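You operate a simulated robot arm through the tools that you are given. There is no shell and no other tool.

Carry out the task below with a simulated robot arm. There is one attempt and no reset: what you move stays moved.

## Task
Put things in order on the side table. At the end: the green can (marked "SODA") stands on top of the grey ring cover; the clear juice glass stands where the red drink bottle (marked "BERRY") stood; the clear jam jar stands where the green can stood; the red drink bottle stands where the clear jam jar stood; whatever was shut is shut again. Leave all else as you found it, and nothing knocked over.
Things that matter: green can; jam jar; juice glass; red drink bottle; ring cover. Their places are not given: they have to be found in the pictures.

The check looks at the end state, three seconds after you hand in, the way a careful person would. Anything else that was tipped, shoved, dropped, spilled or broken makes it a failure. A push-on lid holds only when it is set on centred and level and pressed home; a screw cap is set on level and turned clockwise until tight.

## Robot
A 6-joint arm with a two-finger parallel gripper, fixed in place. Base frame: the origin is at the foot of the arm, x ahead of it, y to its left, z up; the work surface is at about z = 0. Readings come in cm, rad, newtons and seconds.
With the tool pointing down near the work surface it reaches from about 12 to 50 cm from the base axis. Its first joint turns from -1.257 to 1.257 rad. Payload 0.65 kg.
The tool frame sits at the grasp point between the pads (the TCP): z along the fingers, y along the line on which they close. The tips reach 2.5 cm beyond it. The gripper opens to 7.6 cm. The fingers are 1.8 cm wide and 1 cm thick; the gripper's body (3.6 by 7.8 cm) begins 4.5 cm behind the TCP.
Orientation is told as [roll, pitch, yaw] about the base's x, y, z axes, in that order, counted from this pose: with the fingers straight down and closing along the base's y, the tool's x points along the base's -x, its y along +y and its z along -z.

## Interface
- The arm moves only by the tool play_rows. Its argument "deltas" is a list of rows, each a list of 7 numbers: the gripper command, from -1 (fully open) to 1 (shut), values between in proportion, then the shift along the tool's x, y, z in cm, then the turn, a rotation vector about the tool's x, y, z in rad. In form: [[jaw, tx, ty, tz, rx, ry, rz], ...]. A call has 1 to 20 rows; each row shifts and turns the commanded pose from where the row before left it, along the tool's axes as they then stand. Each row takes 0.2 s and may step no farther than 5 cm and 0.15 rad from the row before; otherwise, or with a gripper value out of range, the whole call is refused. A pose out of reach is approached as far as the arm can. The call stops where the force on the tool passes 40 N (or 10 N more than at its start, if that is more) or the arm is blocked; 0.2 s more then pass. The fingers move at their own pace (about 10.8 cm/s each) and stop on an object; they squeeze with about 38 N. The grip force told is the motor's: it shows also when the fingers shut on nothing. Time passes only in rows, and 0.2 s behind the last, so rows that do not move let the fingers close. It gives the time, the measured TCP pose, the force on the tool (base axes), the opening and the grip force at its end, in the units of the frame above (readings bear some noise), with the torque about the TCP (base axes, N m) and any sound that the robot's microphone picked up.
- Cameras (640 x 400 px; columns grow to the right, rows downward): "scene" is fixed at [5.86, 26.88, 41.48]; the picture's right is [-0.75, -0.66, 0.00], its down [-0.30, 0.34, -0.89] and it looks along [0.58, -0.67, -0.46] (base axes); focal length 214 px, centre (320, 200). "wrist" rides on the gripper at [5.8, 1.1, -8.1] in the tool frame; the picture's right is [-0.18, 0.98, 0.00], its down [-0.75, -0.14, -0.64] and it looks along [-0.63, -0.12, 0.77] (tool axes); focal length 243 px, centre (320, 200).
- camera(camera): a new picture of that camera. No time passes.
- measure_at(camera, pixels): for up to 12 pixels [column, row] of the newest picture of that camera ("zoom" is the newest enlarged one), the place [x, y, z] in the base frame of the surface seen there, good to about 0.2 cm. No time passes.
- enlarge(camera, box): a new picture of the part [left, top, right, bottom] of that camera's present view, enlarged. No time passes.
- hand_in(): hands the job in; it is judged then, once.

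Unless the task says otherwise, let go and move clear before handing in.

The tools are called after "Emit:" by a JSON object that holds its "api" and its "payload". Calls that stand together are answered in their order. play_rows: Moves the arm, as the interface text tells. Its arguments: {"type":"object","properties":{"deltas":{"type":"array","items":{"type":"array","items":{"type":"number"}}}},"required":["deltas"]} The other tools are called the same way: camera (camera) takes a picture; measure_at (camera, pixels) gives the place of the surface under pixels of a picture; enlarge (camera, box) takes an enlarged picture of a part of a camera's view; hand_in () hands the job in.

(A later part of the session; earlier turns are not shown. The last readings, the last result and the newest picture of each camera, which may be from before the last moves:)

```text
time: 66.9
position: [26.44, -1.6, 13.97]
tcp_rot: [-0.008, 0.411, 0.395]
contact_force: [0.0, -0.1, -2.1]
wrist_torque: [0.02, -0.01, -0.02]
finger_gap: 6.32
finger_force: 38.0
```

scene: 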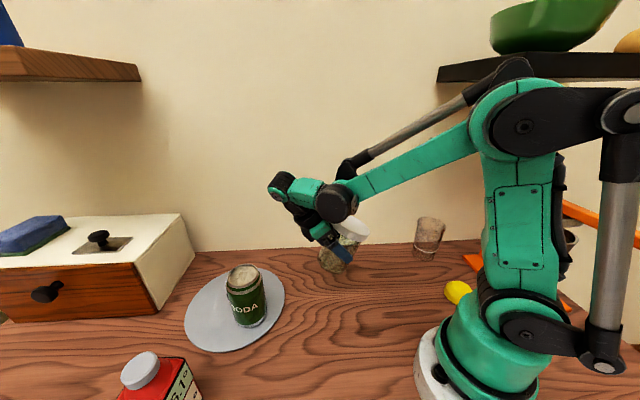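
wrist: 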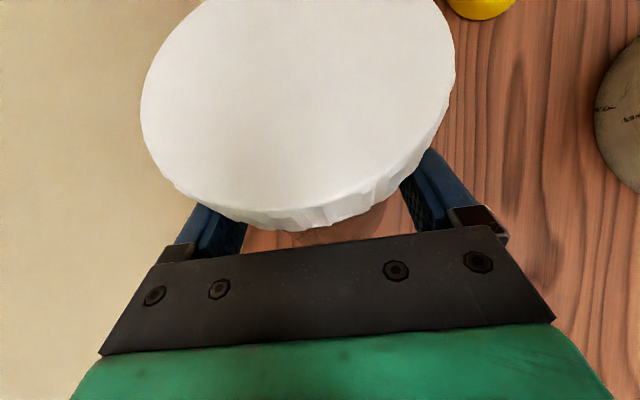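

That works. Continuing the yaw to about -0.72.

Emit:
{"api": "play_rows", "payload": {"deltas": [[1, 0, 0, 0, -0.056, 0, 0.128], [1, 0, 0, 0, -0.056, 0, 0.128], [1, 0, 0, 0, -0.056, 0, 0.128], [1, 0, 0, 0, -0.056, 0, 0.128], [1, 0, 0, 0, -0.056, 0, 0.128], [1, 0, 0, 0, -0.056, 0, 0.128], [1, 0, 0, 0, -0.056, 0, 0.128], [1, 0, 0, 0, -0.056, 0, 0.128]]}}

Emit:
{"api": "camera", "payload": {"camera": "scene"}}

Emit:
{"api": "camera", "payload": {"camera": "wrist"}}

```text
time: 68.7
position: [26.4, -1.67, 14.04]
tcp_rot: [-0.003, 0.407, -0.722]
contact_force: [0.8, 0.5, -2.8]
wrist_torque: [-0.01, -0.01, 0.02]
finger_gap: 6.33
finger_force: 38.1
```

```text
taken
```

scene: 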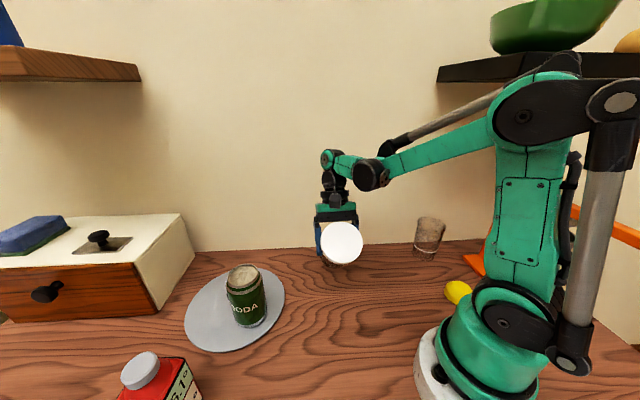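

```text
taken
```

wrist: 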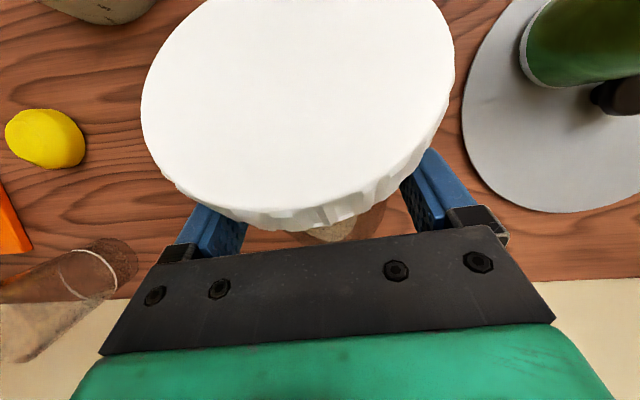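

The jar is now held with the hand on the other side (yaw -0.72). I'll move above the can's old spot and see how far the tilt can go there.

Emit:
{"api": "play_rows", "payload": {"deltas": [[1, 2.85, 1.24, 1.45, 0, 0, 0], [1, 2.85, 1.24, 1.45, 0, 0, 0], [1, 2.85, 1.24, 1.45, 0, 0, 0], [1, 2.85, 1.24, 1.45, 0, 0, 0], [1, 2.85, 1.24, 1.45, 0, 0, 0]]}}

Emit:
{"api": "camera", "payload": {"camera": "scene"}}

```text
time: 69.9
position: [18.28, 13.38, 12.96]
tcp_rot: [0.0, 0.407, -0.719]
contact_force: [0.3, -0.1, -2.1]
wrist_torque: [-0.03, 0.0, -0.01]
finger_gap: 6.32
finger_force: 37.8
```

```text
taken
```

scene: 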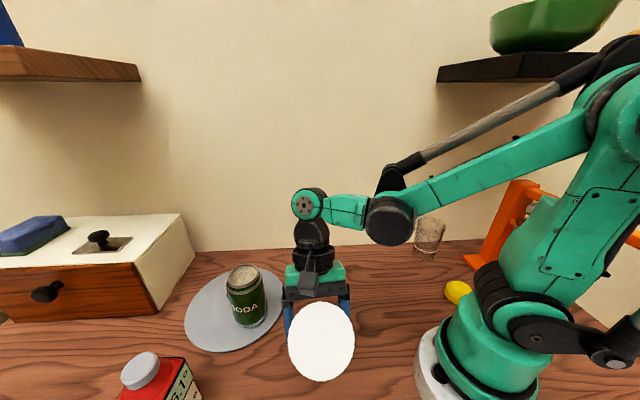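

The jar is above its goal, leaning. Now I'll tilt back towards upright in steps.

Emit:
{"api": "play_rows", "payload": {"deltas": [[1, 0, 0, 0, 0, 0.1, 0], [1, 0, 0, 0, 0, 0.1, 0], [1, 0, 0, 0, 0, 0.1, 0]]}}

```text
time: 70.7
position: [18.43, 13.44, 12.96]
tcp_rot: [-0.002, 0.709, -0.718]
contact_force: [-0.4, 0.4, -3.4]
wrist_torque: [0.0, -0.01, -0.01]
finger_gap: 6.29
finger_force: 38.1
```

Emit:
{"api": "play_rows", "payload": {"deltas": [[1, 0, 0, 0, 0, 0.1, 0], [1, 0, 0, 0, 0, 0.1, 0]]}}

```text
time: 71.3
position: [17.84, 16.4, 12.9]
tcp_rot: [0.002, 0.903, -0.72]
contact_force: [-1.4, 0.1, -2.5]
wrist_torque: [-0.02, -0.03, 0.02]
finger_gap: 6.32
finger_force: 37.8
out of reach, approached as far as the arm can: row 1, 2
```

At tilt 0.9 the arm can't hold this spot (it drifted to (17.8,16.4)), because the can's old spot is too close in for this side grasp. I'll set the jar down a few cm farther out at about (20.5,18.4), where the arm can reach, and then slide it in with a two-finger cradle at low height.

Emit:
{"api": "play_rows", "payload": {"deltas": [[1, -1.18, 3.13, -1.5, 0, 0, 0], [1, 0, 0, 0, -0.092, 0, 0.072]]}}

```text
time: 71.9
position: [21.43, 17.48, 13.01]
tcp_rot: [-0.001, 0.905, -0.837]
contact_force: [0.0, -0.4, -2.8]
wrist_torque: [-0.02, -0.04, -0.02]
finger_gap: 6.3
finger_force: 37.6
```

Reachable here. Tilting to the grasp angle of 1.05.

Emit:
{"api": "play_rows", "payload": {"deltas": [[1, 0, 0, 0, 0, 0.073, 0], [1, 0, 0, 0, 0, 0.073, 0]]}}

Emit:
{"api": "camera", "payload": {"camera": "scene"}}

Emit:
{"api": "camera", "payload": {"camera": "wrist"}}

```text
time: 72.5
position: [21.33, 17.71, 12.85]
tcp_rot: [0.003, 1.053, -0.837]
contact_force: [0.7, 0.6, -2.3]
wrist_torque: [-0.04, -0.03, 0.01]
finger_gap: 6.31
finger_force: 38.7
```

```text
taken
```

scene: 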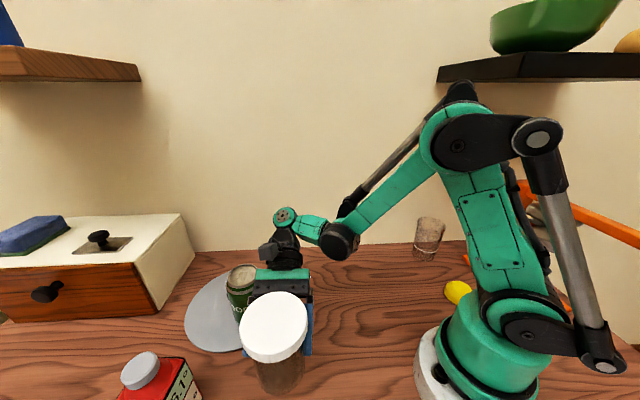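

```text
taken
```

wrist: 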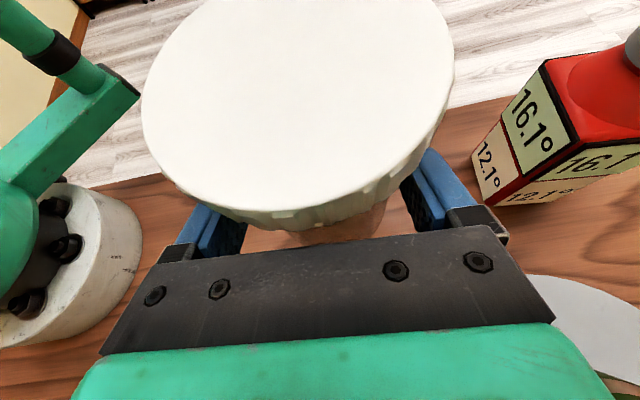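

The jar is upright about 7 cm above the table near (20.5,18.6), clear of the can and bottle. Lowering in steps.

Emit:
{"api": "play_rows", "payload": {"deltas": [[1, -1.3, 0, 0.74, 0, 0, 0], [1, -1.3, 0, 0.74, 0, 0, 0], [1, -1.3, 0, 0.74, 0, 0, 0]]}}

```text
time: 73.3
position: [21.33, 17.65, 8.49]
tcp_rot: [0.002, 1.05, -0.836]
contact_force: [0.1, 0.6, -3.1]
wrist_torque: [-0.05, -0.04, 0.0]
finger_gap: 6.3
finger_force: 37.4
```

Smooth so far. I'll test whether the hand can move radially inward (along its own -y) at this height before setting down.

Emit:
{"api": "play_rows", "payload": {"deltas": [[1, 0, -1, 0, 0, 0, 0], [1, 0, -1, 0, 0, 0, 0]]}}

```text
time: 73.9
position: [19.45, 17.29, 8.41]
tcp_rot: [0.001, 1.051, -0.836]
contact_force: [-0.2, -0.7, -3.4]
wrist_torque: [0.0, -0.02, 0.02]
finger_gap: 6.3
finger_force: 38.3
out of reach, approached as far as the arm can: row 1, 2
```

It clips slightly. I'll try turning the hand a little further so it points more tangentially.

Emit:
{"api": "play_rows", "payload": {"deltas": [[1, 0, 0, 0, -0.087, 0, 0.05], [1, 0, 0, 0, -0.087, 0, 0.05], [1, 0.15, -0.6, 0.25, 0, 0, 0]]}}

```text
time: 74.7
position: [18.91, 17.27, 8.58]
tcp_rot: [-0.001, 1.052, -1.038]
contact_force: [0.2, 0.3, -2.3]
wrist_torque: [-0.04, -0.04, 0.01]
finger_gap: 6.31
finger_force: 38.0
```

Better: now (18.9,17.3,8.6) with the jar near (18.3,18.3). Continuing towards the spot while lowering a little.

Emit:
{"api": "play_rows", "payload": {"deltas": [[1, -1.46, -0.93, -0.53, 0, 0, 0]]}}

```text
time: 75.1
position: [19.41, 15.78, 8.44]
tcp_rot: [-0.003, 1.054, -1.039]
contact_force: [0.9, -0.7, -2.9]
wrist_torque: [-0.01, -0.06, 0.03]
finger_gap: 6.29
finger_force: 38.3
out of reach, approached as far as the arm can: row 1
```

Fold limit again; the closest reachable set-down is around (19.3,17.3). I'll turn back slightly, go there and lower.

Emit:
{"api": "play_rows", "payload": {"deltas": [[1, 0, 0, 0, 0.118, 0, -0.0676], [1, -1.02, 0.84, 0.63, 0, 0, 0]]}}

```text
time: 75.7
position: [20.01, 16.48, 7.1]
tcp_rot: [-0.002, 1.053, -0.899]
contact_force: [0.2, -0.3, -3.8]
wrist_torque: [-0.05, 0.01, -0.02]
finger_gap: 6.28
finger_force: 37.7
```

On target: (20.0,16.5,7.1). Lowering towards contact (expected at z≈5.7).

Emit:
{"api": "play_rows", "payload": {"deltas": [[1, -0.52, 0, 0.3, 0, 0, 0], [1, -0.35, 0, 0.2, 0, 0, 0]]}}

```text
time: 76.3
position: [20.14, 16.43, 6.07]
tcp_rot: [-0.001, 1.052, -0.9]
contact_force: [-0.5, 0.4, -3.9]
wrist_torque: [-0.06, -0.02, -0.01]
finger_gap: 6.32
finger_force: 38.4
```

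Emit:
{"api": "play_rows", "payload": {"deltas": [[1, -0.17, 0, 0.1, 0, 0, 0], [1, -0.09, 0, 0.05, 0, 0, 0]]}}

```text
time: 76.9
position: [20.21, 16.33, 5.97]
tcp_rot: [-0.003, 1.053, -0.901]
contact_force: [0.3, 0.0, -3.3]
wrist_torque: [-0.03, -0.03, 0.02]
finger_gap: 6.29
finger_force: 37.6
```

No contact yet (-3.3 N is the jar's weight). Continuing in small steps.

Emit:
{"api": "play_rows", "payload": {"deltas": [[1, -0.09, 0, 0.05, 0, 0, 0], [1, -0.09, 0, 0.05, 0, 0, 0]]}}

```text
time: 77.5
position: [20.23, 16.3, 5.78]
tcp_rot: [-0.004, 1.052, -0.9]
contact_force: [0.8, -0.3, -2.6]
wrist_torque: [-0.03, -0.02, -0.02]
finger_gap: 6.34
finger_force: 38.0
```

Emit:
{"api": "play_rows", "payload": {"deltas": [[1, -0.09, 0, 0.05, 0, 0, 0]]}}

Emit:
{"api": "camera", "payload": {"camera": "scene"}}

Emit:
{"api": "enlarge", "payload": {"camera": "scene", "box": [220, 220, 380, 400]}}

```text
time: 77.9
position: [20.25, 16.44, 5.91]
tcp_rot: [-0.004, 1.051, -0.901]
contact_force: [1.0, -0.2, -3.3]
wrist_torque: [-0.05, -0.03, -0.01]
finger_gap: 6.29
finger_force: 37.9
out of reach, approached as far as the arm can: row 1
```

```text
taken
```

scene: 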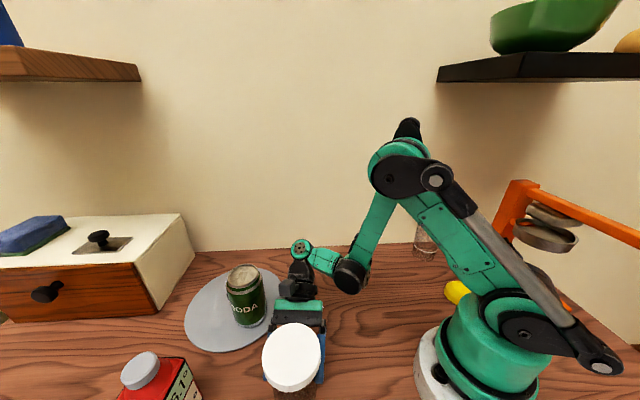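

```text
2.22 times, centred on (300, 310) of scene
```

zoom: 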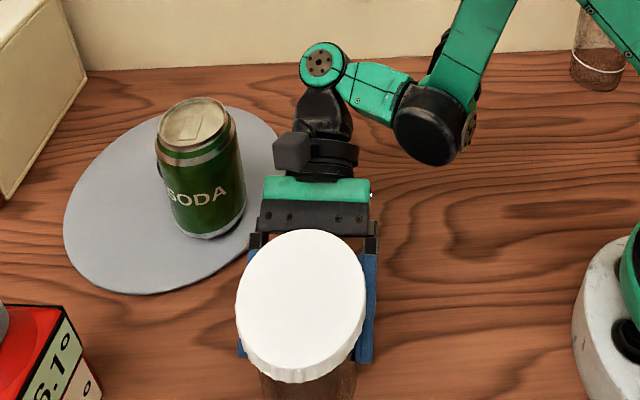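

The limit is hit about 0.2 cm above the table. I'll move 0.7 cm outward and lower the rest.

Emit:
{"api": "play_rows", "payload": {"deltas": [[1, 0, 0.7, 0, 0, 0, 0], [1, -0.13, 0, 0.075, 0, 0, 0]]}}

```text
time: 78.5
position: [20.74, 16.8, 5.73]
tcp_rot: [-0.004, 1.052, -0.9]
contact_force: [-0.4, -0.2, -3.5]
wrist_torque: [0.0, -0.03, 0.01]
finger_gap: 6.32
finger_force: 38.0
```

Emit:
{"api": "play_rows", "payload": {"deltas": [[1, -0.087, 0, 0.05, 0, 0, 0], [1, -0.044, 0, 0.025, 0, 0, 0]]}}

```text
time: 79.1
position: [20.8, 16.86, 5.49]
tcp_rot: [-0.001, 1.056, -0.897]
contact_force: [-3.1, 2.6, 27.5]
wrist_torque: [0.34, 0.36, -0.15]
finger_gap: 6.35
finger_force: 38.2
```

Contact at z=5.49 (27 N). I'll ease off a hair, then open.

Emit:
{"api": "play_rows", "payload": {"deltas": [[1, 0.06, 0, -0.035, 0, 0, 0], [1, 0, 0, 0, 0, 0, 0]]}}

```text
time: 79.7
position: [20.84, 16.75, 5.51]
tcp_rot: [0.001, 1.052, -0.902]
contact_force: [-2.7, 3.1, 8.0]
wrist_torque: [0.55, 0.31, 0.06]
finger_gap: 6.32
finger_force: 38.4
```

Emit:
{"api": "play_rows", "payload": {"deltas": [[1, 0.04, 0, -0.025, 0, 0, 0], [1, 0, 0, 0, 0, 0, 0]]}}

```text
time: 80.3
position: [20.98, 16.84, 5.58]
tcp_rot: [-0.004, 1.049, -0.902]
contact_force: [0.2, 0.0, -3.0]
wrist_torque: [-0.04, -0.06, 0.0]
finger_gap: 6.32
finger_force: 38.4
```

It hangs a hair (≈0.05 cm) above the table. Opening slowly here.

Emit:
{"api": "play_rows", "payload": {"deltas": [[1, -0.03, 0, 0.018, 0, 0, 0], [-0.6, 0, 0, 0, 0, 0, 0], [-0.75, 0, 0, 0, 0, 0, 0], [-0.9, 0, 0, 0, 0, 0, 0], [-1, 0, 0, 0, 0, 0, 0]]}}

Emit:
{"api": "camera", "payload": {"camera": "wrist"}}

Emit:
{"api": "camera", "payload": {"camera": "scene"}}

```text
time: 81.5
position: [20.83, 16.88, 5.57]
tcp_rot: [-0.002, 1.053, -0.9]
contact_force: [0.4, 0.5, 0.8]
wrist_torque: [0.03, 0.01, 0.0]
finger_gap: 7.61
finger_force: 0.1
```

```text
taken
```

wrist: 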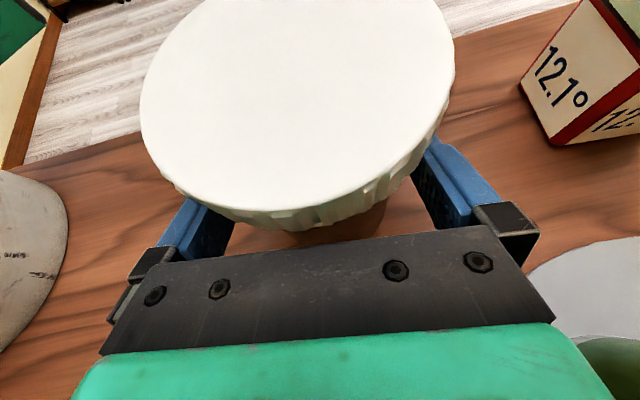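

```text
taken
```

scene: 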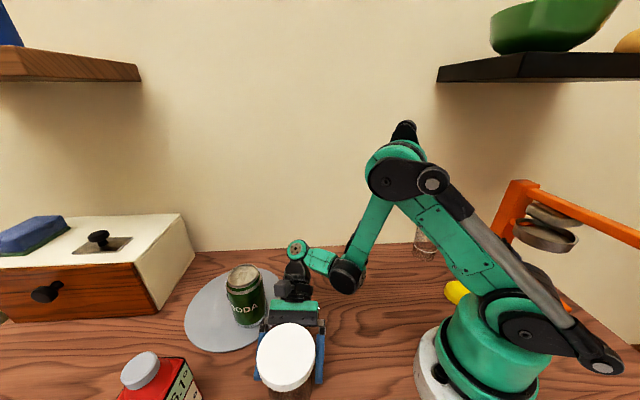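

The jar stands at about (20.1,17.85). To back out without a sideways clip, I'll withdraw along the fingers while turning slightly around the jar, a few rows at a time.

Emit:
{"api": "play_rows", "payload": {"deltas": [[-1, -0.497, -0.067, -0.868, -0.026, 0, 0.0149], [-1, -0.497, -0.097, -0.868, -0.026, 0, 0.0149]]}}

Emit:
{"api": "camera", "payload": {"camera": "wrist"}}

```text
time: 82.1
position: [21.82, 15.2, 5.73]
tcp_rot: [-0.001, 1.051, -0.959]
contact_force: [-0.8, -0.6, 0.2]
wrist_torque: [0.03, -0.01, 0.02]
finger_gap: 7.62
finger_force: 0.1
```

```text
taken
```

wrist: 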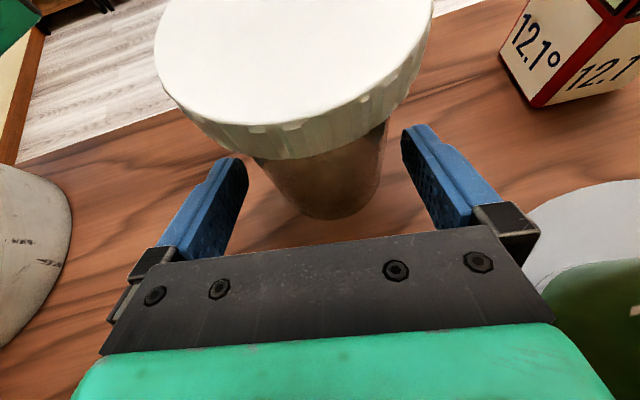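

Backing out cleanly; the jar is centred between the fingers. Continuing.

Emit:
{"api": "play_rows", "payload": {"deltas": [[-1, -0.497, -0.127, -0.868, -0.026, 0, 0.0149], [-1, -0.497, -0.157, -0.868, -0.026, 0, 0.0149], [-1, -0.497, -0.187, -0.868, -0.026, 0, 0.0149]]}}

Emit:
{"api": "camera", "payload": {"camera": "wrist"}}

```text
time: 82.9
position: [23.01, 12.61, 5.6]
tcp_rot: [0.001, 1.051, -1.051]
contact_force: [-0.1, 0.4, -0.5]
wrist_torque: [-0.01, 0.01, 0.0]
finger_gap: 7.6
finger_force: 0.0
out of reach, approached as far as the arm can: row 3
```

```text
taken
```

wrist: 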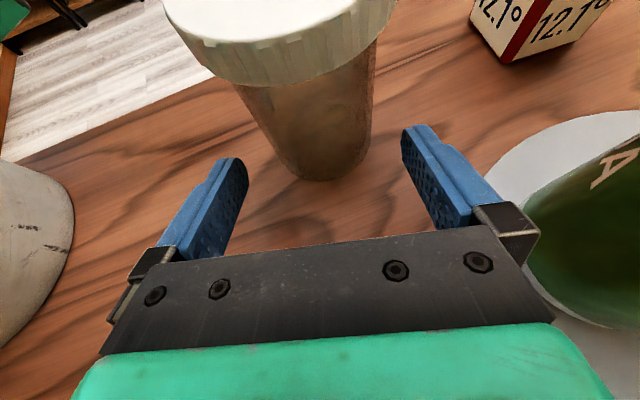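

Fingers are past the jar's body with 6 cm to its axis. I'll reduce the tilt and rise.

Emit:
{"api": "play_rows", "payload": {"deltas": [[-1, 0, 0, 0, 0, -0.15, 0], [-1, 0, 0, 0, 0, -0.15, 0], [-1, -0.2, 0, -0.2, 0, -0.15, 0], [-1, 2.3, 0, -3.3, 0, 0, 0], [-1, 2.3, 0, -3.3, 0, 0, 0], [-1, 2.3, 0, -3.3, 0, 0, 0]]}}

Emit:
{"api": "camera", "payload": {"camera": "wrist"}}

Emit:
{"api": "camera", "payload": {"camera": "scene"}}

```text
time: 84.3
position: [23.11, 12.78, 17.63]
tcp_rot: [-0.003, 0.602, -1.049]
contact_force: [0.1, 0.6, -0.2]
wrist_torque: [-0.01, 0.01, 0.0]
finger_gap: 7.63
finger_force: 0.0
```

```text
taken
```

wrist: 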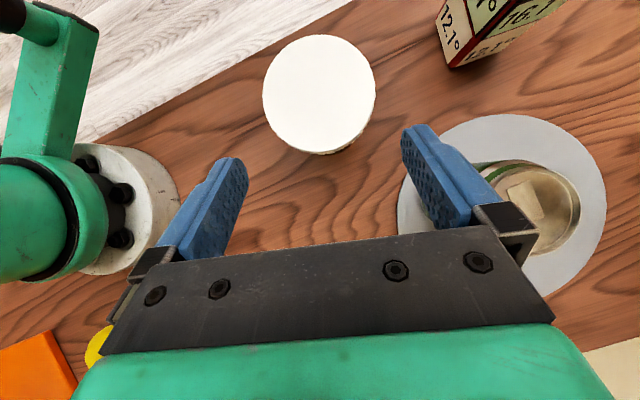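

```text
taken
```

scene: 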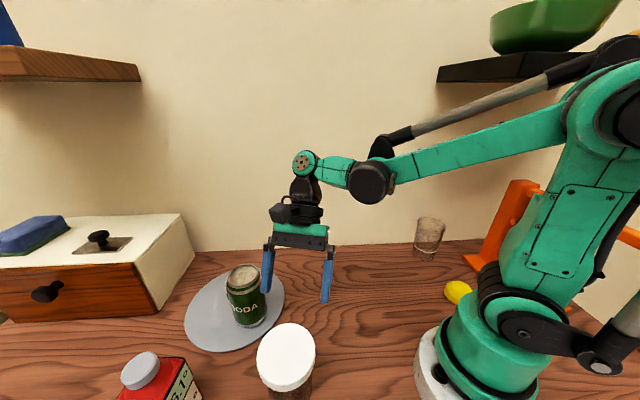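

The jar stands upright with its lid on. I'll measure its lid to get its exact position relative to the can's old spot (17.05,15.28).

Emit:
{"api": "measure_at", "payload": {"camera": "scene", "pixels": [[260, 358], [313, 352], [285, 327], [288, 386], [287, 356], [268, 338], [305, 335]]}}

Emit:
{"api": "measure_at", "payload": {"camera": "wrist", "pixels": [[266, 95], [373, 92], [318, 38], [320, 148], [320, 92], [280, 60], [355, 55], [285, 135], [360, 130]]}}

```text
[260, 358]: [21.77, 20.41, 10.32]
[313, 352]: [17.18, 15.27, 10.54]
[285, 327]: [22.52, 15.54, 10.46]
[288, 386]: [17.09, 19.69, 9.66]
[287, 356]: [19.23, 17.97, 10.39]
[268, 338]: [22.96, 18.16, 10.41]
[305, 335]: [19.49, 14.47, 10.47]
```

```text
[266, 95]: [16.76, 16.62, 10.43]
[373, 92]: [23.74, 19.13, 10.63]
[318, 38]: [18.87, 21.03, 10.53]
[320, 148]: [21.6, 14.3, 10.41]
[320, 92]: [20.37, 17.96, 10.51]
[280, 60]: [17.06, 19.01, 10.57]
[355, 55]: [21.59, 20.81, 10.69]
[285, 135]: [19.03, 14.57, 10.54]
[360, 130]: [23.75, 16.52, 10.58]
```

The jar's axis is at about (20.15,17.8), 4 cm from its goal. I'll rise, turn the hand to the outer side (yaw 0.6, tilt 0.45) with a partial opening of about 3.6 cm to form a cradle for pushing low on the jar.

Emit:
{"api": "play_rows", "payload": {"deltas": [[-1, 2.3, 0, -3.3, 0, 0, 0], [-1, 0, 0, 0, 0, -0.15, 0], [0.05, 0, 0, 0, 0.0655, 0, -0.135], [0.05, 0, 0, 0, 0.0655, 0, -0.135], [0.05, 0, 0, 0, 0.0655, 0, -0.135], [0.05, 0, 0, 0, 0.0655, 0, -0.135], [0.05, 0, 0, 0, 0.0655, 0, -0.135], [0.05, 0, 0, 0, 0.0655, 0, -0.135], [0.05, 0, 0, 0, 0.0655, 0, -0.135], [0.05, 0, 0, 0, 0.0655, 0, -0.135], [0.05, 0, 0, 0, 0.0655, 0, -0.135], [0.05, 0, 0, 0, 0.0655, 0, -0.135], [0.05, 0, 0, 0, 0.0655, 0, -0.135]]}}

Emit:
{"api": "camera", "payload": {"camera": "wrist"}}

```text
time: 87.1
position: [23.36, 12.63, 21.6]
tcp_rot: [0.0, 0.441, 0.604]
contact_force: [-0.2, -0.5, -0.2]
wrist_torque: [-0.01, 0.02, -0.01]
finger_gap: 3.61
finger_force: 0.0
```

```text
taken
```

wrist: 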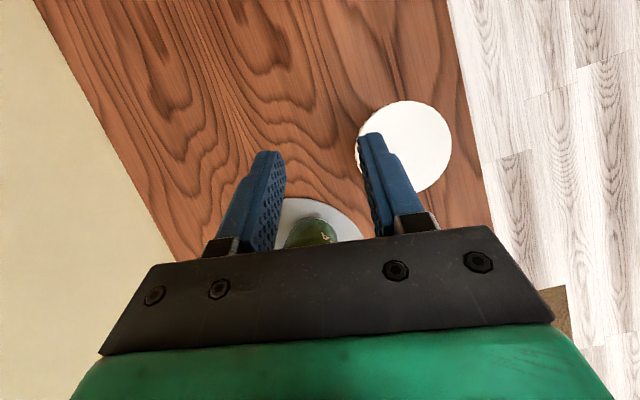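

Oriented at yaw 0.6, tilt 0.44, gap 3.6. Moving to the outer side of the jar and descending halfway, then checking clearances to the bottle.

Emit:
{"api": "play_rows", "payload": {"deltas": [[0.05, -2.44, 3.03, -1.15, 0, 0, 0], [0.05, -2.44, 3.03, -1.15, 0, 0, 0], [0.05, -1.54, 0, 3.25, 0, 0, 0], [0.05, -1.54, 0, 3.25, 0, 0, 0], [0.05, 0, 0, 0, 0, 0, 0]]}}

Emit:
{"api": "camera", "payload": {"camera": "wrist"}}

Emit:
{"api": "camera", "payload": {"camera": "scene"}}

```text
time: 88.3
position: [24.18, 20.62, 14.35]
tcp_rot: [0.002, 0.44, 0.601]
contact_force: [-0.1, -0.8, -0.3]
wrist_torque: [-0.03, -0.04, 0.02]
finger_gap: 3.62
finger_force: 0.1
```

```text
taken
```

wrist: 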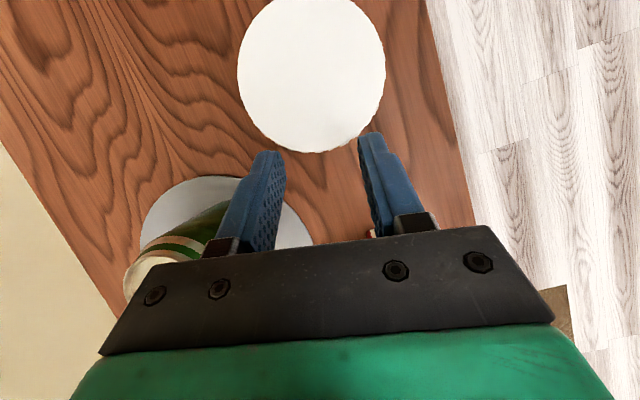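

```text
taken
```

scene: 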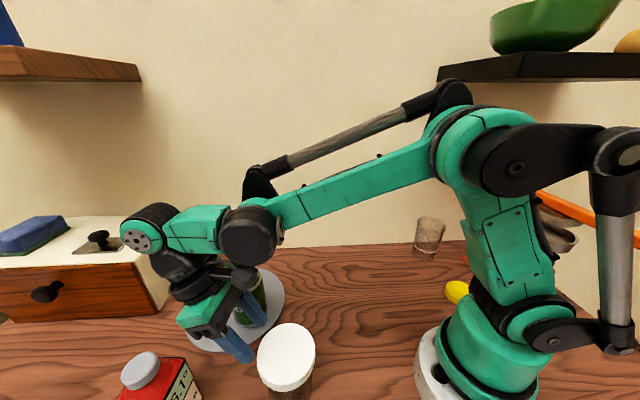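

I need to be sure the wrist links stay clear of the can (top z≈12.2) and bottle when I lower another 11 cm. Measuring the wrist parts.

Emit:
{"api": "measure_at", "payload": {"camera": "scene", "pixels": [[248, 235], [250, 262], [195, 232], [140, 237], [180, 265], [205, 275], [190, 318], [225, 300], [265, 290], [240, 355], [215, 350], [265, 200]]}}

Emit:
{"api": "enlarge", "payload": {"camera": "scene", "box": [100, 190, 330, 400]}}

```text
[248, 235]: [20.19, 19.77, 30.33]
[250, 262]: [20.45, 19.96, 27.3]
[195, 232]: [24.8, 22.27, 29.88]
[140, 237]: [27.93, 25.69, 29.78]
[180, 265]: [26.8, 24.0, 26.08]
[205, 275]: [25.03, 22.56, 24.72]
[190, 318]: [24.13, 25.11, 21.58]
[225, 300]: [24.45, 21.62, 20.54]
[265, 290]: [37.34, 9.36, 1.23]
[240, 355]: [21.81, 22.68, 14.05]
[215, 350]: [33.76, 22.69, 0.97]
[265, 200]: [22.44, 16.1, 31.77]
```

```text
1.90 times, centred on (215, 295) of scene
```

zoom: 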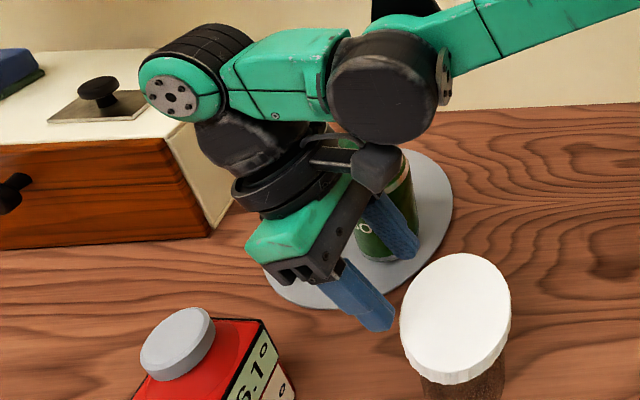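

Wrist parts clear by a wide margin, but the fingertips would brush the lid edge while descending at this distance. I'll back off 0.9 cm first, then descend.

Emit:
{"api": "play_rows", "payload": {"deltas": [[0.05, -0.81, 0, -0.38, 0, 0, 0], [0.05, -1.15, 0, 2.43, 0, 0, 0], [0.05, -1.15, 0, 2.43, 0, 0, 0]]}}

Emit:
{"api": "camera", "payload": {"camera": "wrist"}}

Emit:
{"api": "camera", "payload": {"camera": "scene"}}

```text
time: 89.1
position: [24.88, 20.9, 9.12]
tcp_rot: [0.002, 0.442, 0.603]
contact_force: [0.9, 0.3, -0.5]
wrist_torque: [0.01, 0.01, -0.04]
finger_gap: 3.6
finger_force: 0.1
```

```text
taken
```

wrist: 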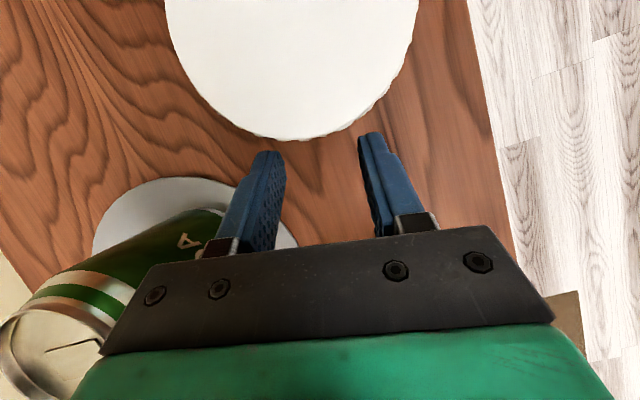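

```text
taken
```

scene: 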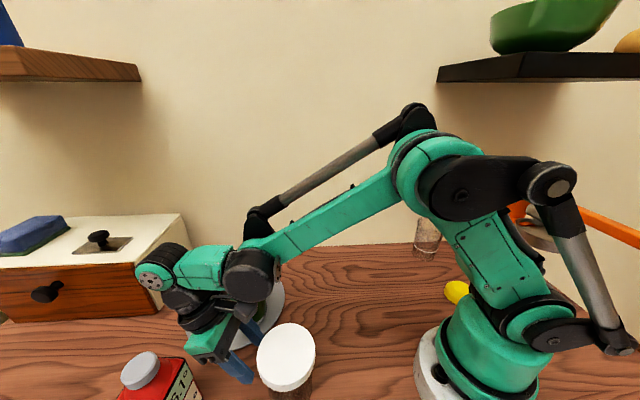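

Clear of lid, can and bottle. Continuing down to z≈3.7.

Emit:
{"api": "play_rows", "payload": {"deltas": [[0.05, -1.17, 0, 2.49, 0, 0, 0], [0.05, -1.13, 0, 2.4, 0, 0, 0]]}}

Emit:
{"api": "camera", "payload": {"camera": "wrist"}}

Emit:
{"api": "camera", "payload": {"camera": "scene"}}

```text
time: 89.7
position: [24.62, 20.87, 3.6]
tcp_rot: [0.002, 0.442, 0.6]
contact_force: [-0.1, 0.0, 0.8]
wrist_torque: [0.01, -0.01, -0.02]
finger_gap: 3.62
finger_force: 0.2
```

```text
taken
```

wrist: 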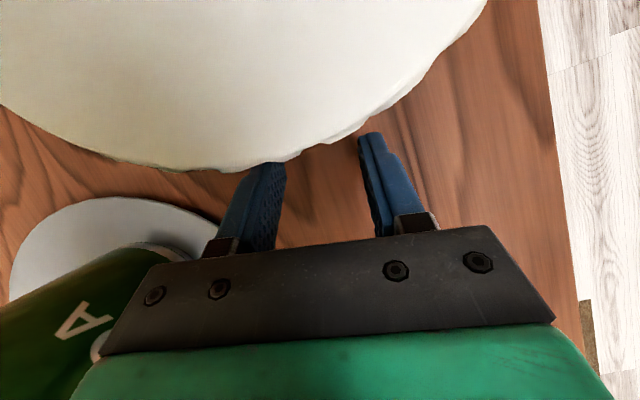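

```text
taken
```

scene: 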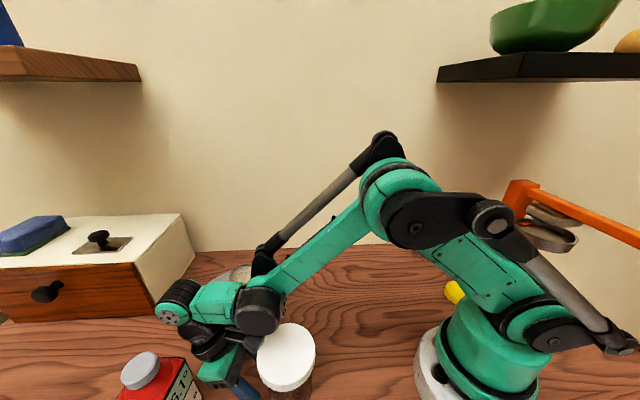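

Fingertips are low (z≈1) on the outer side of the jar with about 1 cm of gap. I'll push gently towards the goal, half the way first.

Emit:
{"api": "play_rows", "payload": {"deltas": [[0.05, 0.445, -0.033, 0.211, 0, 0, 0], [0.05, 0.445, -0.033, 0.211, 0, 0, 0], [0.05, 0.3, -0.022, 0.142, 0, 0, 0], [0.05, 0.3, -0.022, 0.142, 0, 0, 0], [0.05, 0.3, -0.022, 0.142, 0, 0, 0]]}}

Emit:
{"api": "camera", "payload": {"camera": "scene"}}

Emit:
{"api": "camera", "payload": {"camera": "wrist"}}

```text
time: 90.9
position: [23.19, 19.73, 3.69]
tcp_rot: [0.003, 0.442, 0.602]
contact_force: [0.6, -0.7, 0.3]
wrist_torque: [0.0, -0.03, 0.01]
finger_gap: 3.68
finger_force: 0.4
```

```text
taken
```

scene: 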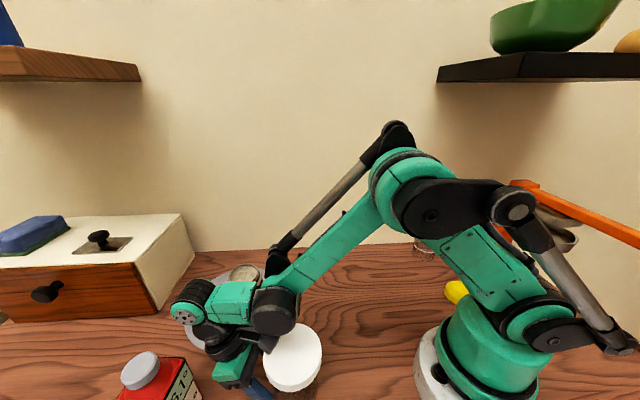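

```text
taken
```

wrist: 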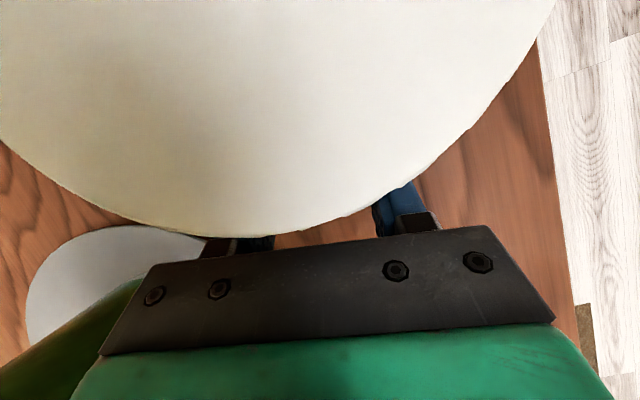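

The jar is sliding in the cradle (lid now at (293,357)), with low force and no lean. Continuing the push slowly.

Emit:
{"api": "play_rows", "payload": {"deltas": [[0.05, 0.351, -0.025, 0.166, 0, 0, 0], [0.05, 0.351, -0.025, 0.166, 0, 0, 0], [0.05, 0.351, -0.025, 0.166, 0, 0, 0], [0.05, 0.351, -0.025, 0.166, 0, 0, 0]]}}

Emit:
{"api": "camera", "payload": {"camera": "scene"}}

Emit:
{"api": "measure_at", "payload": {"camera": "scene", "pixels": [[300, 335], [300, 355], [300, 375], [282, 360], [318, 355]]}}

```text
time: 91.9
position: [22.09, 18.9, 3.61]
tcp_rot: [0.002, 0.442, 0.602]
contact_force: [-0.2, 0.4, 1.2]
wrist_torque: [-0.02, -0.02, 0.01]
finger_gap: 3.69
finger_force: 1.2
```

```text
taken
```

scene: 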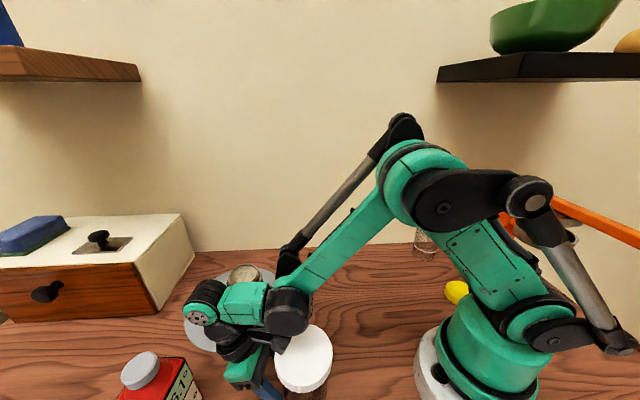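

```text
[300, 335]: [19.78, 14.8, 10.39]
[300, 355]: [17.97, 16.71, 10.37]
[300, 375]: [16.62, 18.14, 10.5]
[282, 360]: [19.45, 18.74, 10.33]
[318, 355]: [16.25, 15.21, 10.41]
```

The jar's axis is now about (18.3,16.4). Pushing the remaining 1.7 cm.

Emit:
{"api": "play_rows", "payload": {"deltas": [[0.05, 0.313, -0.027, 0.148, 0, 0, 0], [0.05, 0.313, -0.027, 0.148, 0, 0, 0], [0.05, 0.313, -0.027, 0.148, 0, 0, 0], [0.05, 0.313, -0.027, 0.148, 0, 0, 0]]}}

Emit:
{"api": "camera", "payload": {"camera": "scene"}}

Emit:
{"api": "enlarge", "payload": {"camera": "scene", "box": [220, 290, 380, 400]}}

```text
time: 92.9
position: [20.87, 18.03, 3.69]
tcp_rot: [0.002, 0.442, 0.603]
contact_force: [1.0, -0.7, 0.3]
wrist_torque: [0.02, 0.01, 0.01]
finger_gap: 3.68
finger_force: 0.4
```

```text
taken
```

scene: 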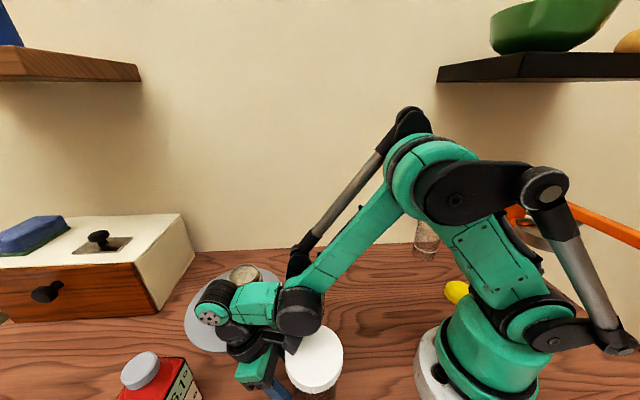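

```text
3.64 times, centred on (300, 345) of scene
```

zoom: 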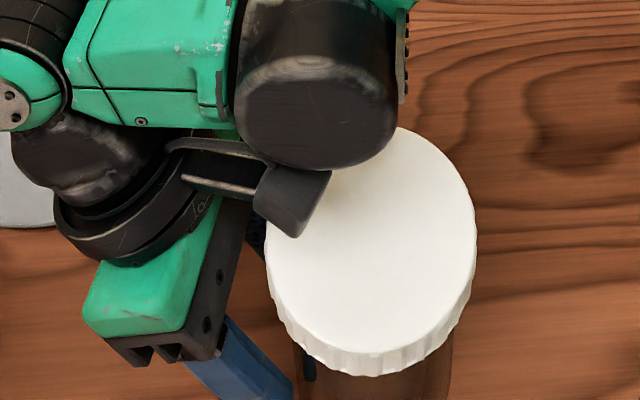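

Jar axis now at about (17.2,15.5). One last small nudge, then back off 2 cm and rise.

Emit:
{"api": "play_rows", "payload": {"deltas": [[0.05, 0.2, -0.09, 0.094, 0, 0, 0], [0.05, 0, 0, 0, 0, 0, 0], [0.05, -0.6, 0, -0.28, 0, 0, 0], [0.05, -1.2, 0, -0.57, 0, 0, 0], [0.05, 1.07, 0, -2.26, 0, 0, 0], [0.05, 1.7, 0, -3.6, 0, 0, 0], [0.05, 1.7, 0, -3.6, 0, 0, 0], [0.05, 1.7, 0, -3.6, 0, 0, 0], [0.05, 0, 0, 0, 0, 0, 0]]}}

Emit:
{"api": "camera", "payload": {"camera": "wrist"}}

Emit:
{"api": "camera", "payload": {"camera": "scene"}}

```text
time: 94.9
position: [22.71, 19.12, 17.94]
tcp_rot: [0.002, 0.44, 0.603]
contact_force: [-0.1, -0.2, 0.7]
wrist_torque: [0.0, -0.01, -0.03]
finger_gap: 3.63
finger_force: 0.1
```

```text
taken
```

wrist: 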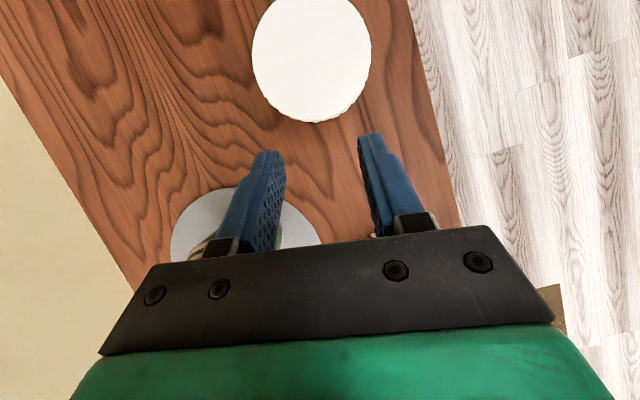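

```text
taken
```

scene: 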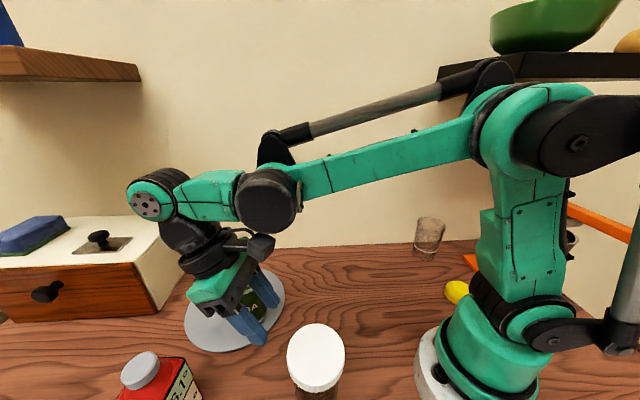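

Emit:
{"api": "measure_at", "payload": {"camera": "scene", "pixels": [[290, 358], [342, 352], [315, 326], [318, 386], [316, 356], [299, 337], [335, 335]]}}

Emit:
{"api": "measure_at", "payload": {"camera": "wrist", "pixels": [[257, 58], [367, 52], [310, 3], [315, 118], [310, 60], [275, 20], [345, 15], [275, 105], [355, 98]]}}

Emit:
{"api": "enlarge", "payload": {"camera": "scene", "box": [170, 250, 380, 400]}}

```text
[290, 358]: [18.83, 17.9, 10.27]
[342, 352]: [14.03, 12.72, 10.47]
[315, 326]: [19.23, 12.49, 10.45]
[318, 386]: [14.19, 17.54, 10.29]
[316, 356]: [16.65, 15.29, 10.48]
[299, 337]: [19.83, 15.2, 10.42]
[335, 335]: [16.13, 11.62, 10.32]
```

```text
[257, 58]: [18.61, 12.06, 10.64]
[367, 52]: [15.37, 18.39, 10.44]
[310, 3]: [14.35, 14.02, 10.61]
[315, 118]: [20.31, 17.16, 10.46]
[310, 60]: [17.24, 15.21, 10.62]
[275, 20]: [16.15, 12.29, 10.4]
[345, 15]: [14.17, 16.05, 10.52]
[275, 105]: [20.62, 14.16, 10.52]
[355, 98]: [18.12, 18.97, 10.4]
```

```text
2.67 times, centred on (275, 325) of scene
```

zoom: 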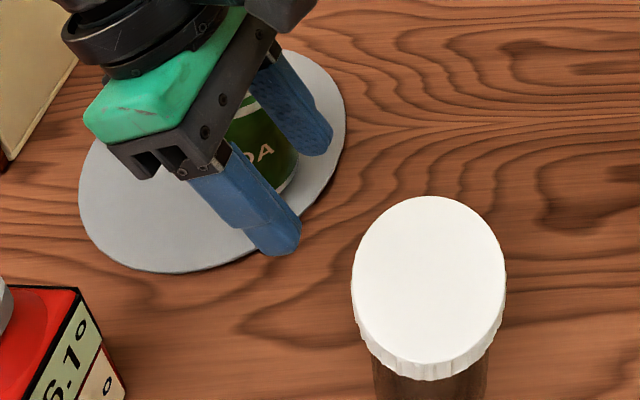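

The jar now stands at about (17.1,15.4), matching the can's old spot (17.05,15.28), upright and lidded. Next is the bottle: I'll straighten, open, and go above it for a top view.

Emit:
{"api": "play_rows", "payload": {"deltas": [[0.05, 1.5, 0, -3.2, 0, 0, 0], [0.05, 1.5, 0, -3.2, 0, 0, 0], [-1, 0, 0, 0, 0, -0.147, 0], [-1, 0, 0, 0, 0, -0.147, 0], [-1, 0, 0, 0, 0, -0.147, 0], [-1, -4, 1.83, 0, 0, 0, 0], [-1, -4, 1.83, 0, 0, 0, 0], [-1, -3.5, 1.6, 0, 0, 0, 0], [-1, 0, 0, 0, 0, 0, 0]]}}

Emit:
{"api": "camera", "payload": {"camera": "wrist"}}

Emit:
{"api": "camera", "payload": {"camera": "scene"}}

```text
time: 96.9
position: [29.29, 29.93, 25.09]
tcp_rot: [0.001, 0.011, 0.6]
contact_force: [-0.7, -0.4, 0.8]
wrist_torque: [0.0, 0.04, 0.02]
finger_gap: 7.6
finger_force: 0.1
```

```text
taken
```

wrist: 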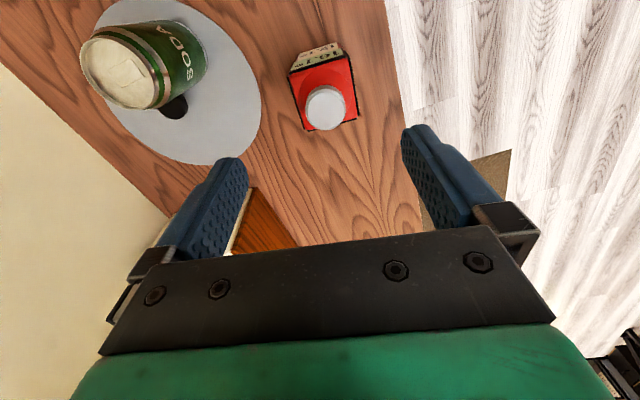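

```text
taken
```

scene: 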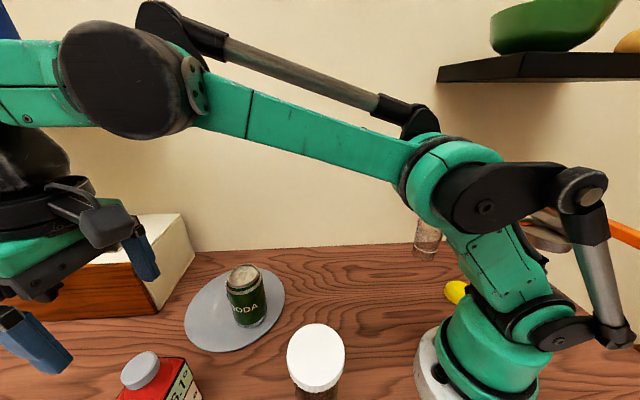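

Emit:
{"api": "enlarge", "payload": {"camera": "wrist", "box": [270, 30, 380, 140]}}

Emit:
{"api": "measure_at", "payload": {"camera": "wrist", "pixels": [[290, 78], [345, 58], [356, 115], [305, 128], [325, 106], [308, 108], [343, 104], [325, 87], [325, 127], [300, 90], [350, 90], [318, 70]]}}

```text
3.64 times, centred on (325, 85) of wrist
```

zoom: 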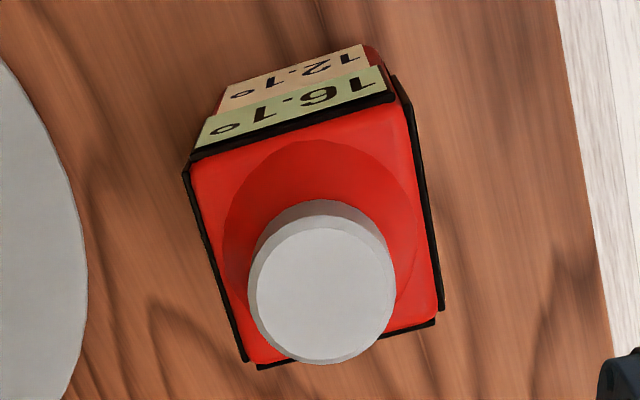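

```text
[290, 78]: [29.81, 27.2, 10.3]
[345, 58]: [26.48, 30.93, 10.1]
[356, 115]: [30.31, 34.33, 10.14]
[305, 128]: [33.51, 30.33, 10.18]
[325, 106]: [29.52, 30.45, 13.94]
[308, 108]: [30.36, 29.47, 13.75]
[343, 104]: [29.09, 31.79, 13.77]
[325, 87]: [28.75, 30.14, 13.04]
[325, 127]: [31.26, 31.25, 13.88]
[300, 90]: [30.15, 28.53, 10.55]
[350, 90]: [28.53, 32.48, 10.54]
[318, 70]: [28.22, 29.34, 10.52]
```

The bottle's top corners measure (29.8,27.2), (26.5,30.9), (30.3,34.3) and (33.5,30.3): a 5 cm square aligned with the table, centred at about (30.0,30.65). I'll set yaw 0.72 to match its faces and descend partway.

Emit:
{"api": "play_rows", "payload": {"deltas": [[-1, -0.99, 0.19, 0, 0, -0.011, -0.12], [-1, 0, 0, 4, 0, 0, 0], [-1, 0, 0, 4, 0, 0, 0], [-1, 0, 0, 3, 0, 0, 0], [-1, 0, 0, 0, 0, 0, 0]]}}

Emit:
{"api": "camera", "payload": {"camera": "wrist"}}

Emit:
{"api": "camera", "payload": {"camera": "scene"}}

```text
time: 98.1
position: [29.99, 30.69, 13.88]
tcp_rot: [0.003, 0.0, 0.72]
contact_force: [-0.2, -0.5, 0.7]
wrist_torque: [0.02, -0.01, 0.03]
finger_gap: 7.6
finger_force: 0.1
```

```text
taken
```

wrist: 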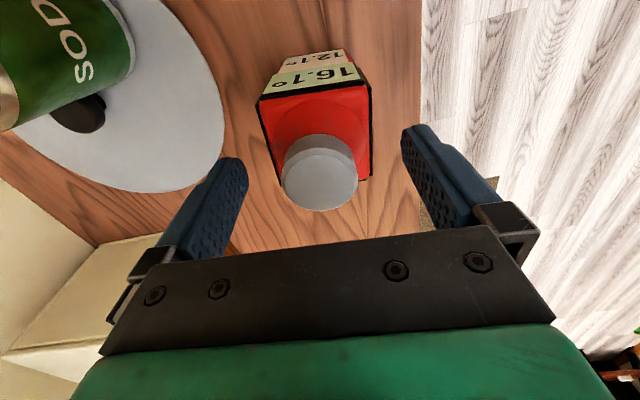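

```text
taken
```

scene: 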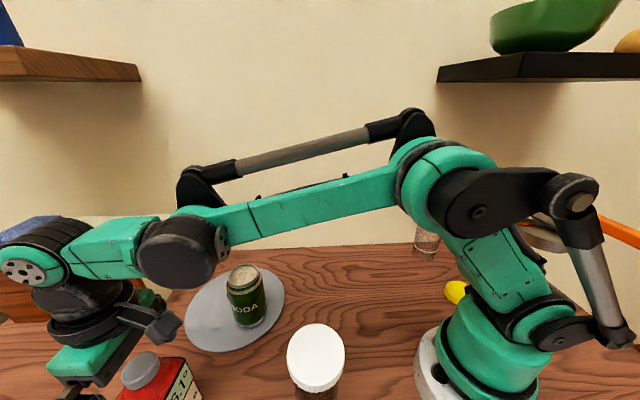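

The cap appears centred at about (321,180), right under the TCP, with the fingers well clear on both sides. Descending to z=9.7 and closing.

Emit:
{"api": "play_rows", "payload": {"deltas": [[-1, 0, 0, 2.2, 0, 0, 0], [-1, 0, 0, 1.98, 0, 0, 0], [-0.5, 0, 0, 0, 0, 0, 0], [-0.2, 0, 0, 0, 0, 0, 0], [0.3, 0, 0, 0, 0, 0, 0], [1, 0, 0, 0, 0, 0, 0], [1, 0, 0, 0, 0, 0, 0]]}}

Emit:
{"api": "camera", "payload": {"camera": "wrist"}}

```text
time: 99.7
position: [29.96, 30.74, 9.94]
tcp_rot: [0.001, 0.0, 0.72]
contact_force: [0.4, -0.5, -0.4]
wrist_torque: [0.0, 0.0, 0.04]
finger_gap: 5.41
finger_force: 38.2
```

```text
taken
```

wrist: 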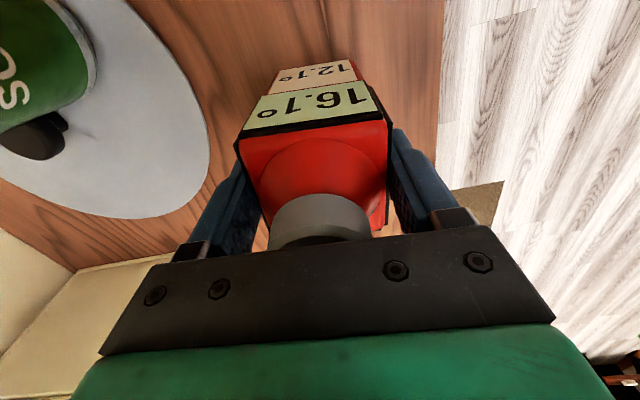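

Gripped at a gap of 5.41 with 38 N. Lifting straight up to clear everything (bottle bottom above z≈14).

Emit:
{"api": "play_rows", "payload": {"deltas": [[1, 0, 0, -1, 0, 0, 0], [1, 0, 0, -2.5, 0, 0, 0], [1, 0, 0, -3, 0, 0, 0], [1, 0, 0, -3, 0, 0, 0], [1, 0, 0, -3, 0, 0, 0], [1, 0, 0, -2.5, 0, 0, 0]]}}

Emit:
{"api": "camera", "payload": {"camera": "scene"}}

Emit:
{"api": "camera", "payload": {"camera": "wrist"}}

```text
time: 101.1
position: [30.12, 30.52, 24.8]
tcp_rot: [0.002, 0.0, 0.72]
contact_force: [0.8, 0.0, -1.7]
wrist_torque: [-0.02, 0.02, -0.05]
finger_gap: 5.42
finger_force: 37.6
```

```text
taken
```

scene: 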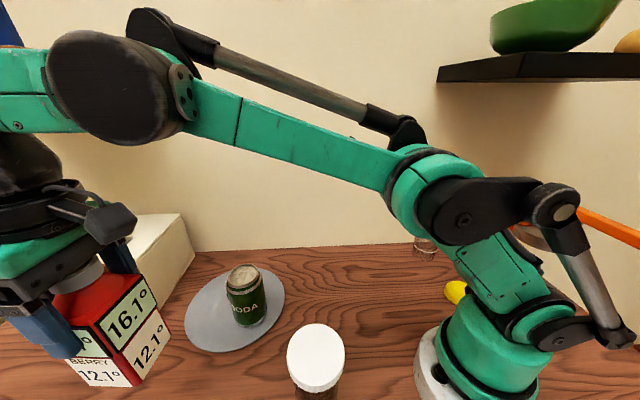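

```text
taken
```

wrist: 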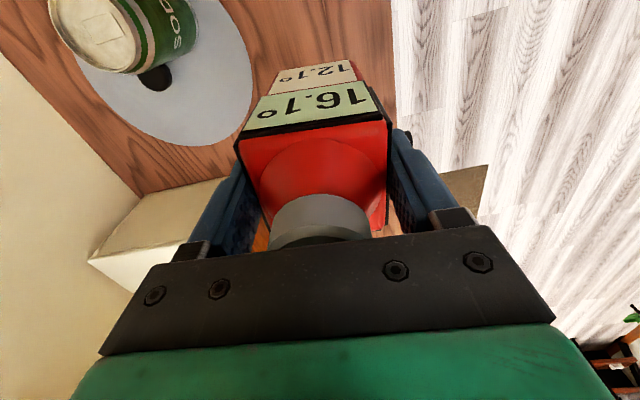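

The bottle is held upright with its bottom near z=15. Carrying it to above the jar's old spot (22.75,-15.75).

Emit:
{"api": "play_rows", "payload": {"deltas": [[1, 2.0, -1.6, 0, 0, 0, 0], [1, 2.57, -2.15, 0, 0, 0, 0], [1, 2.57, -2.15, 0, 0, 0, 0], [1, 2.57, -2.15, 0, 0, 0, 0], [1, 2.57, -2.15, 0, 0, 0, 0], [1, 2.57, -2.15, 0, 0, 0, 0], [1, 2.57, -2.15, 0, 0, 0, 0], [1, 2.57, -2.15, 0, 0, 0, 0], [1, 2.57, -2.15, 0, 0, 0, 0], [1, 2.57, -2.15, 0, 0, 0, 0], [1, 2.57, -2.15, 0, 0, 0, 0], [1, 2.57, -2.15, 0, 0, 0, 0], [1, 2.57, -2.15, 0, 0, 0, 0], [1, 2.57, -2.15, 0, 0, 0, 0], [1, 0.6, -0.5, 0, 0, 0, 0], [1, 0, 0, 0, 0, 0, 0]]}}

Emit:
{"api": "camera", "payload": {"camera": "scene"}}

Emit:
{"api": "camera", "payload": {"camera": "wrist"}}

```text
time: 104.5
position: [22.66, -15.8, 24.8]
tcp_rot: [0.003, 0.0, 0.721]
contact_force: [0.2, 0.6, -2.9]
wrist_torque: [0.02, 0.05, -0.04]
finger_gap: 5.41
finger_force: 38.3
```

```text
taken
```

scene: 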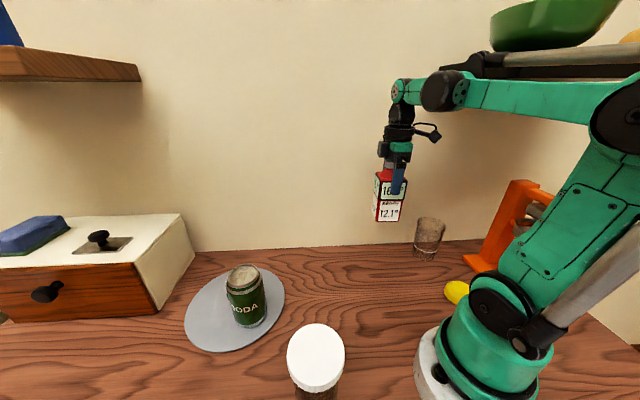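

```text
taken
```

wrist: 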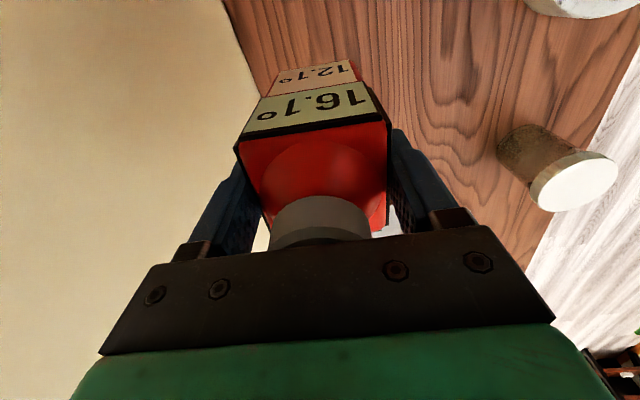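

Right above the spot, the bottle upright. Lowering to about 1 cm above the table.

Emit:
{"api": "play_rows", "payload": {"deltas": [[1, 0, 0, 3.5, 0, 0, 0], [1, 0, 0, 3.5, 0, 0, 0], [1, 0, 0, 3.5, 0, 0, 0], [1, 0, 0, 2.5, 0, 0, 0], [1, 0, 0, 1.0, 0, 0, 0], [1, 0, 0, 0, 0, 0, 0]]}}

Emit:
{"api": "camera", "payload": {"camera": "scene"}}

```text
time: 105.9
position: [22.61, -15.69, 10.77]
tcp_rot: [0.003, 0.0, 0.72]
contact_force: [0.4, 0.8, -1.6]
wrist_torque: [0.02, -0.02, -0.03]
finger_gap: 5.36
finger_force: 38.6
```

```text
taken
```

scene: 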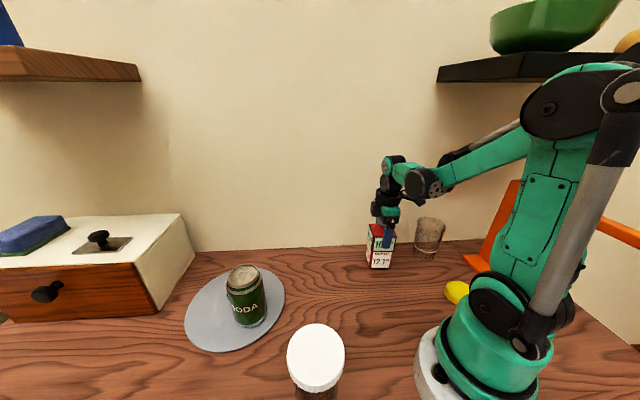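

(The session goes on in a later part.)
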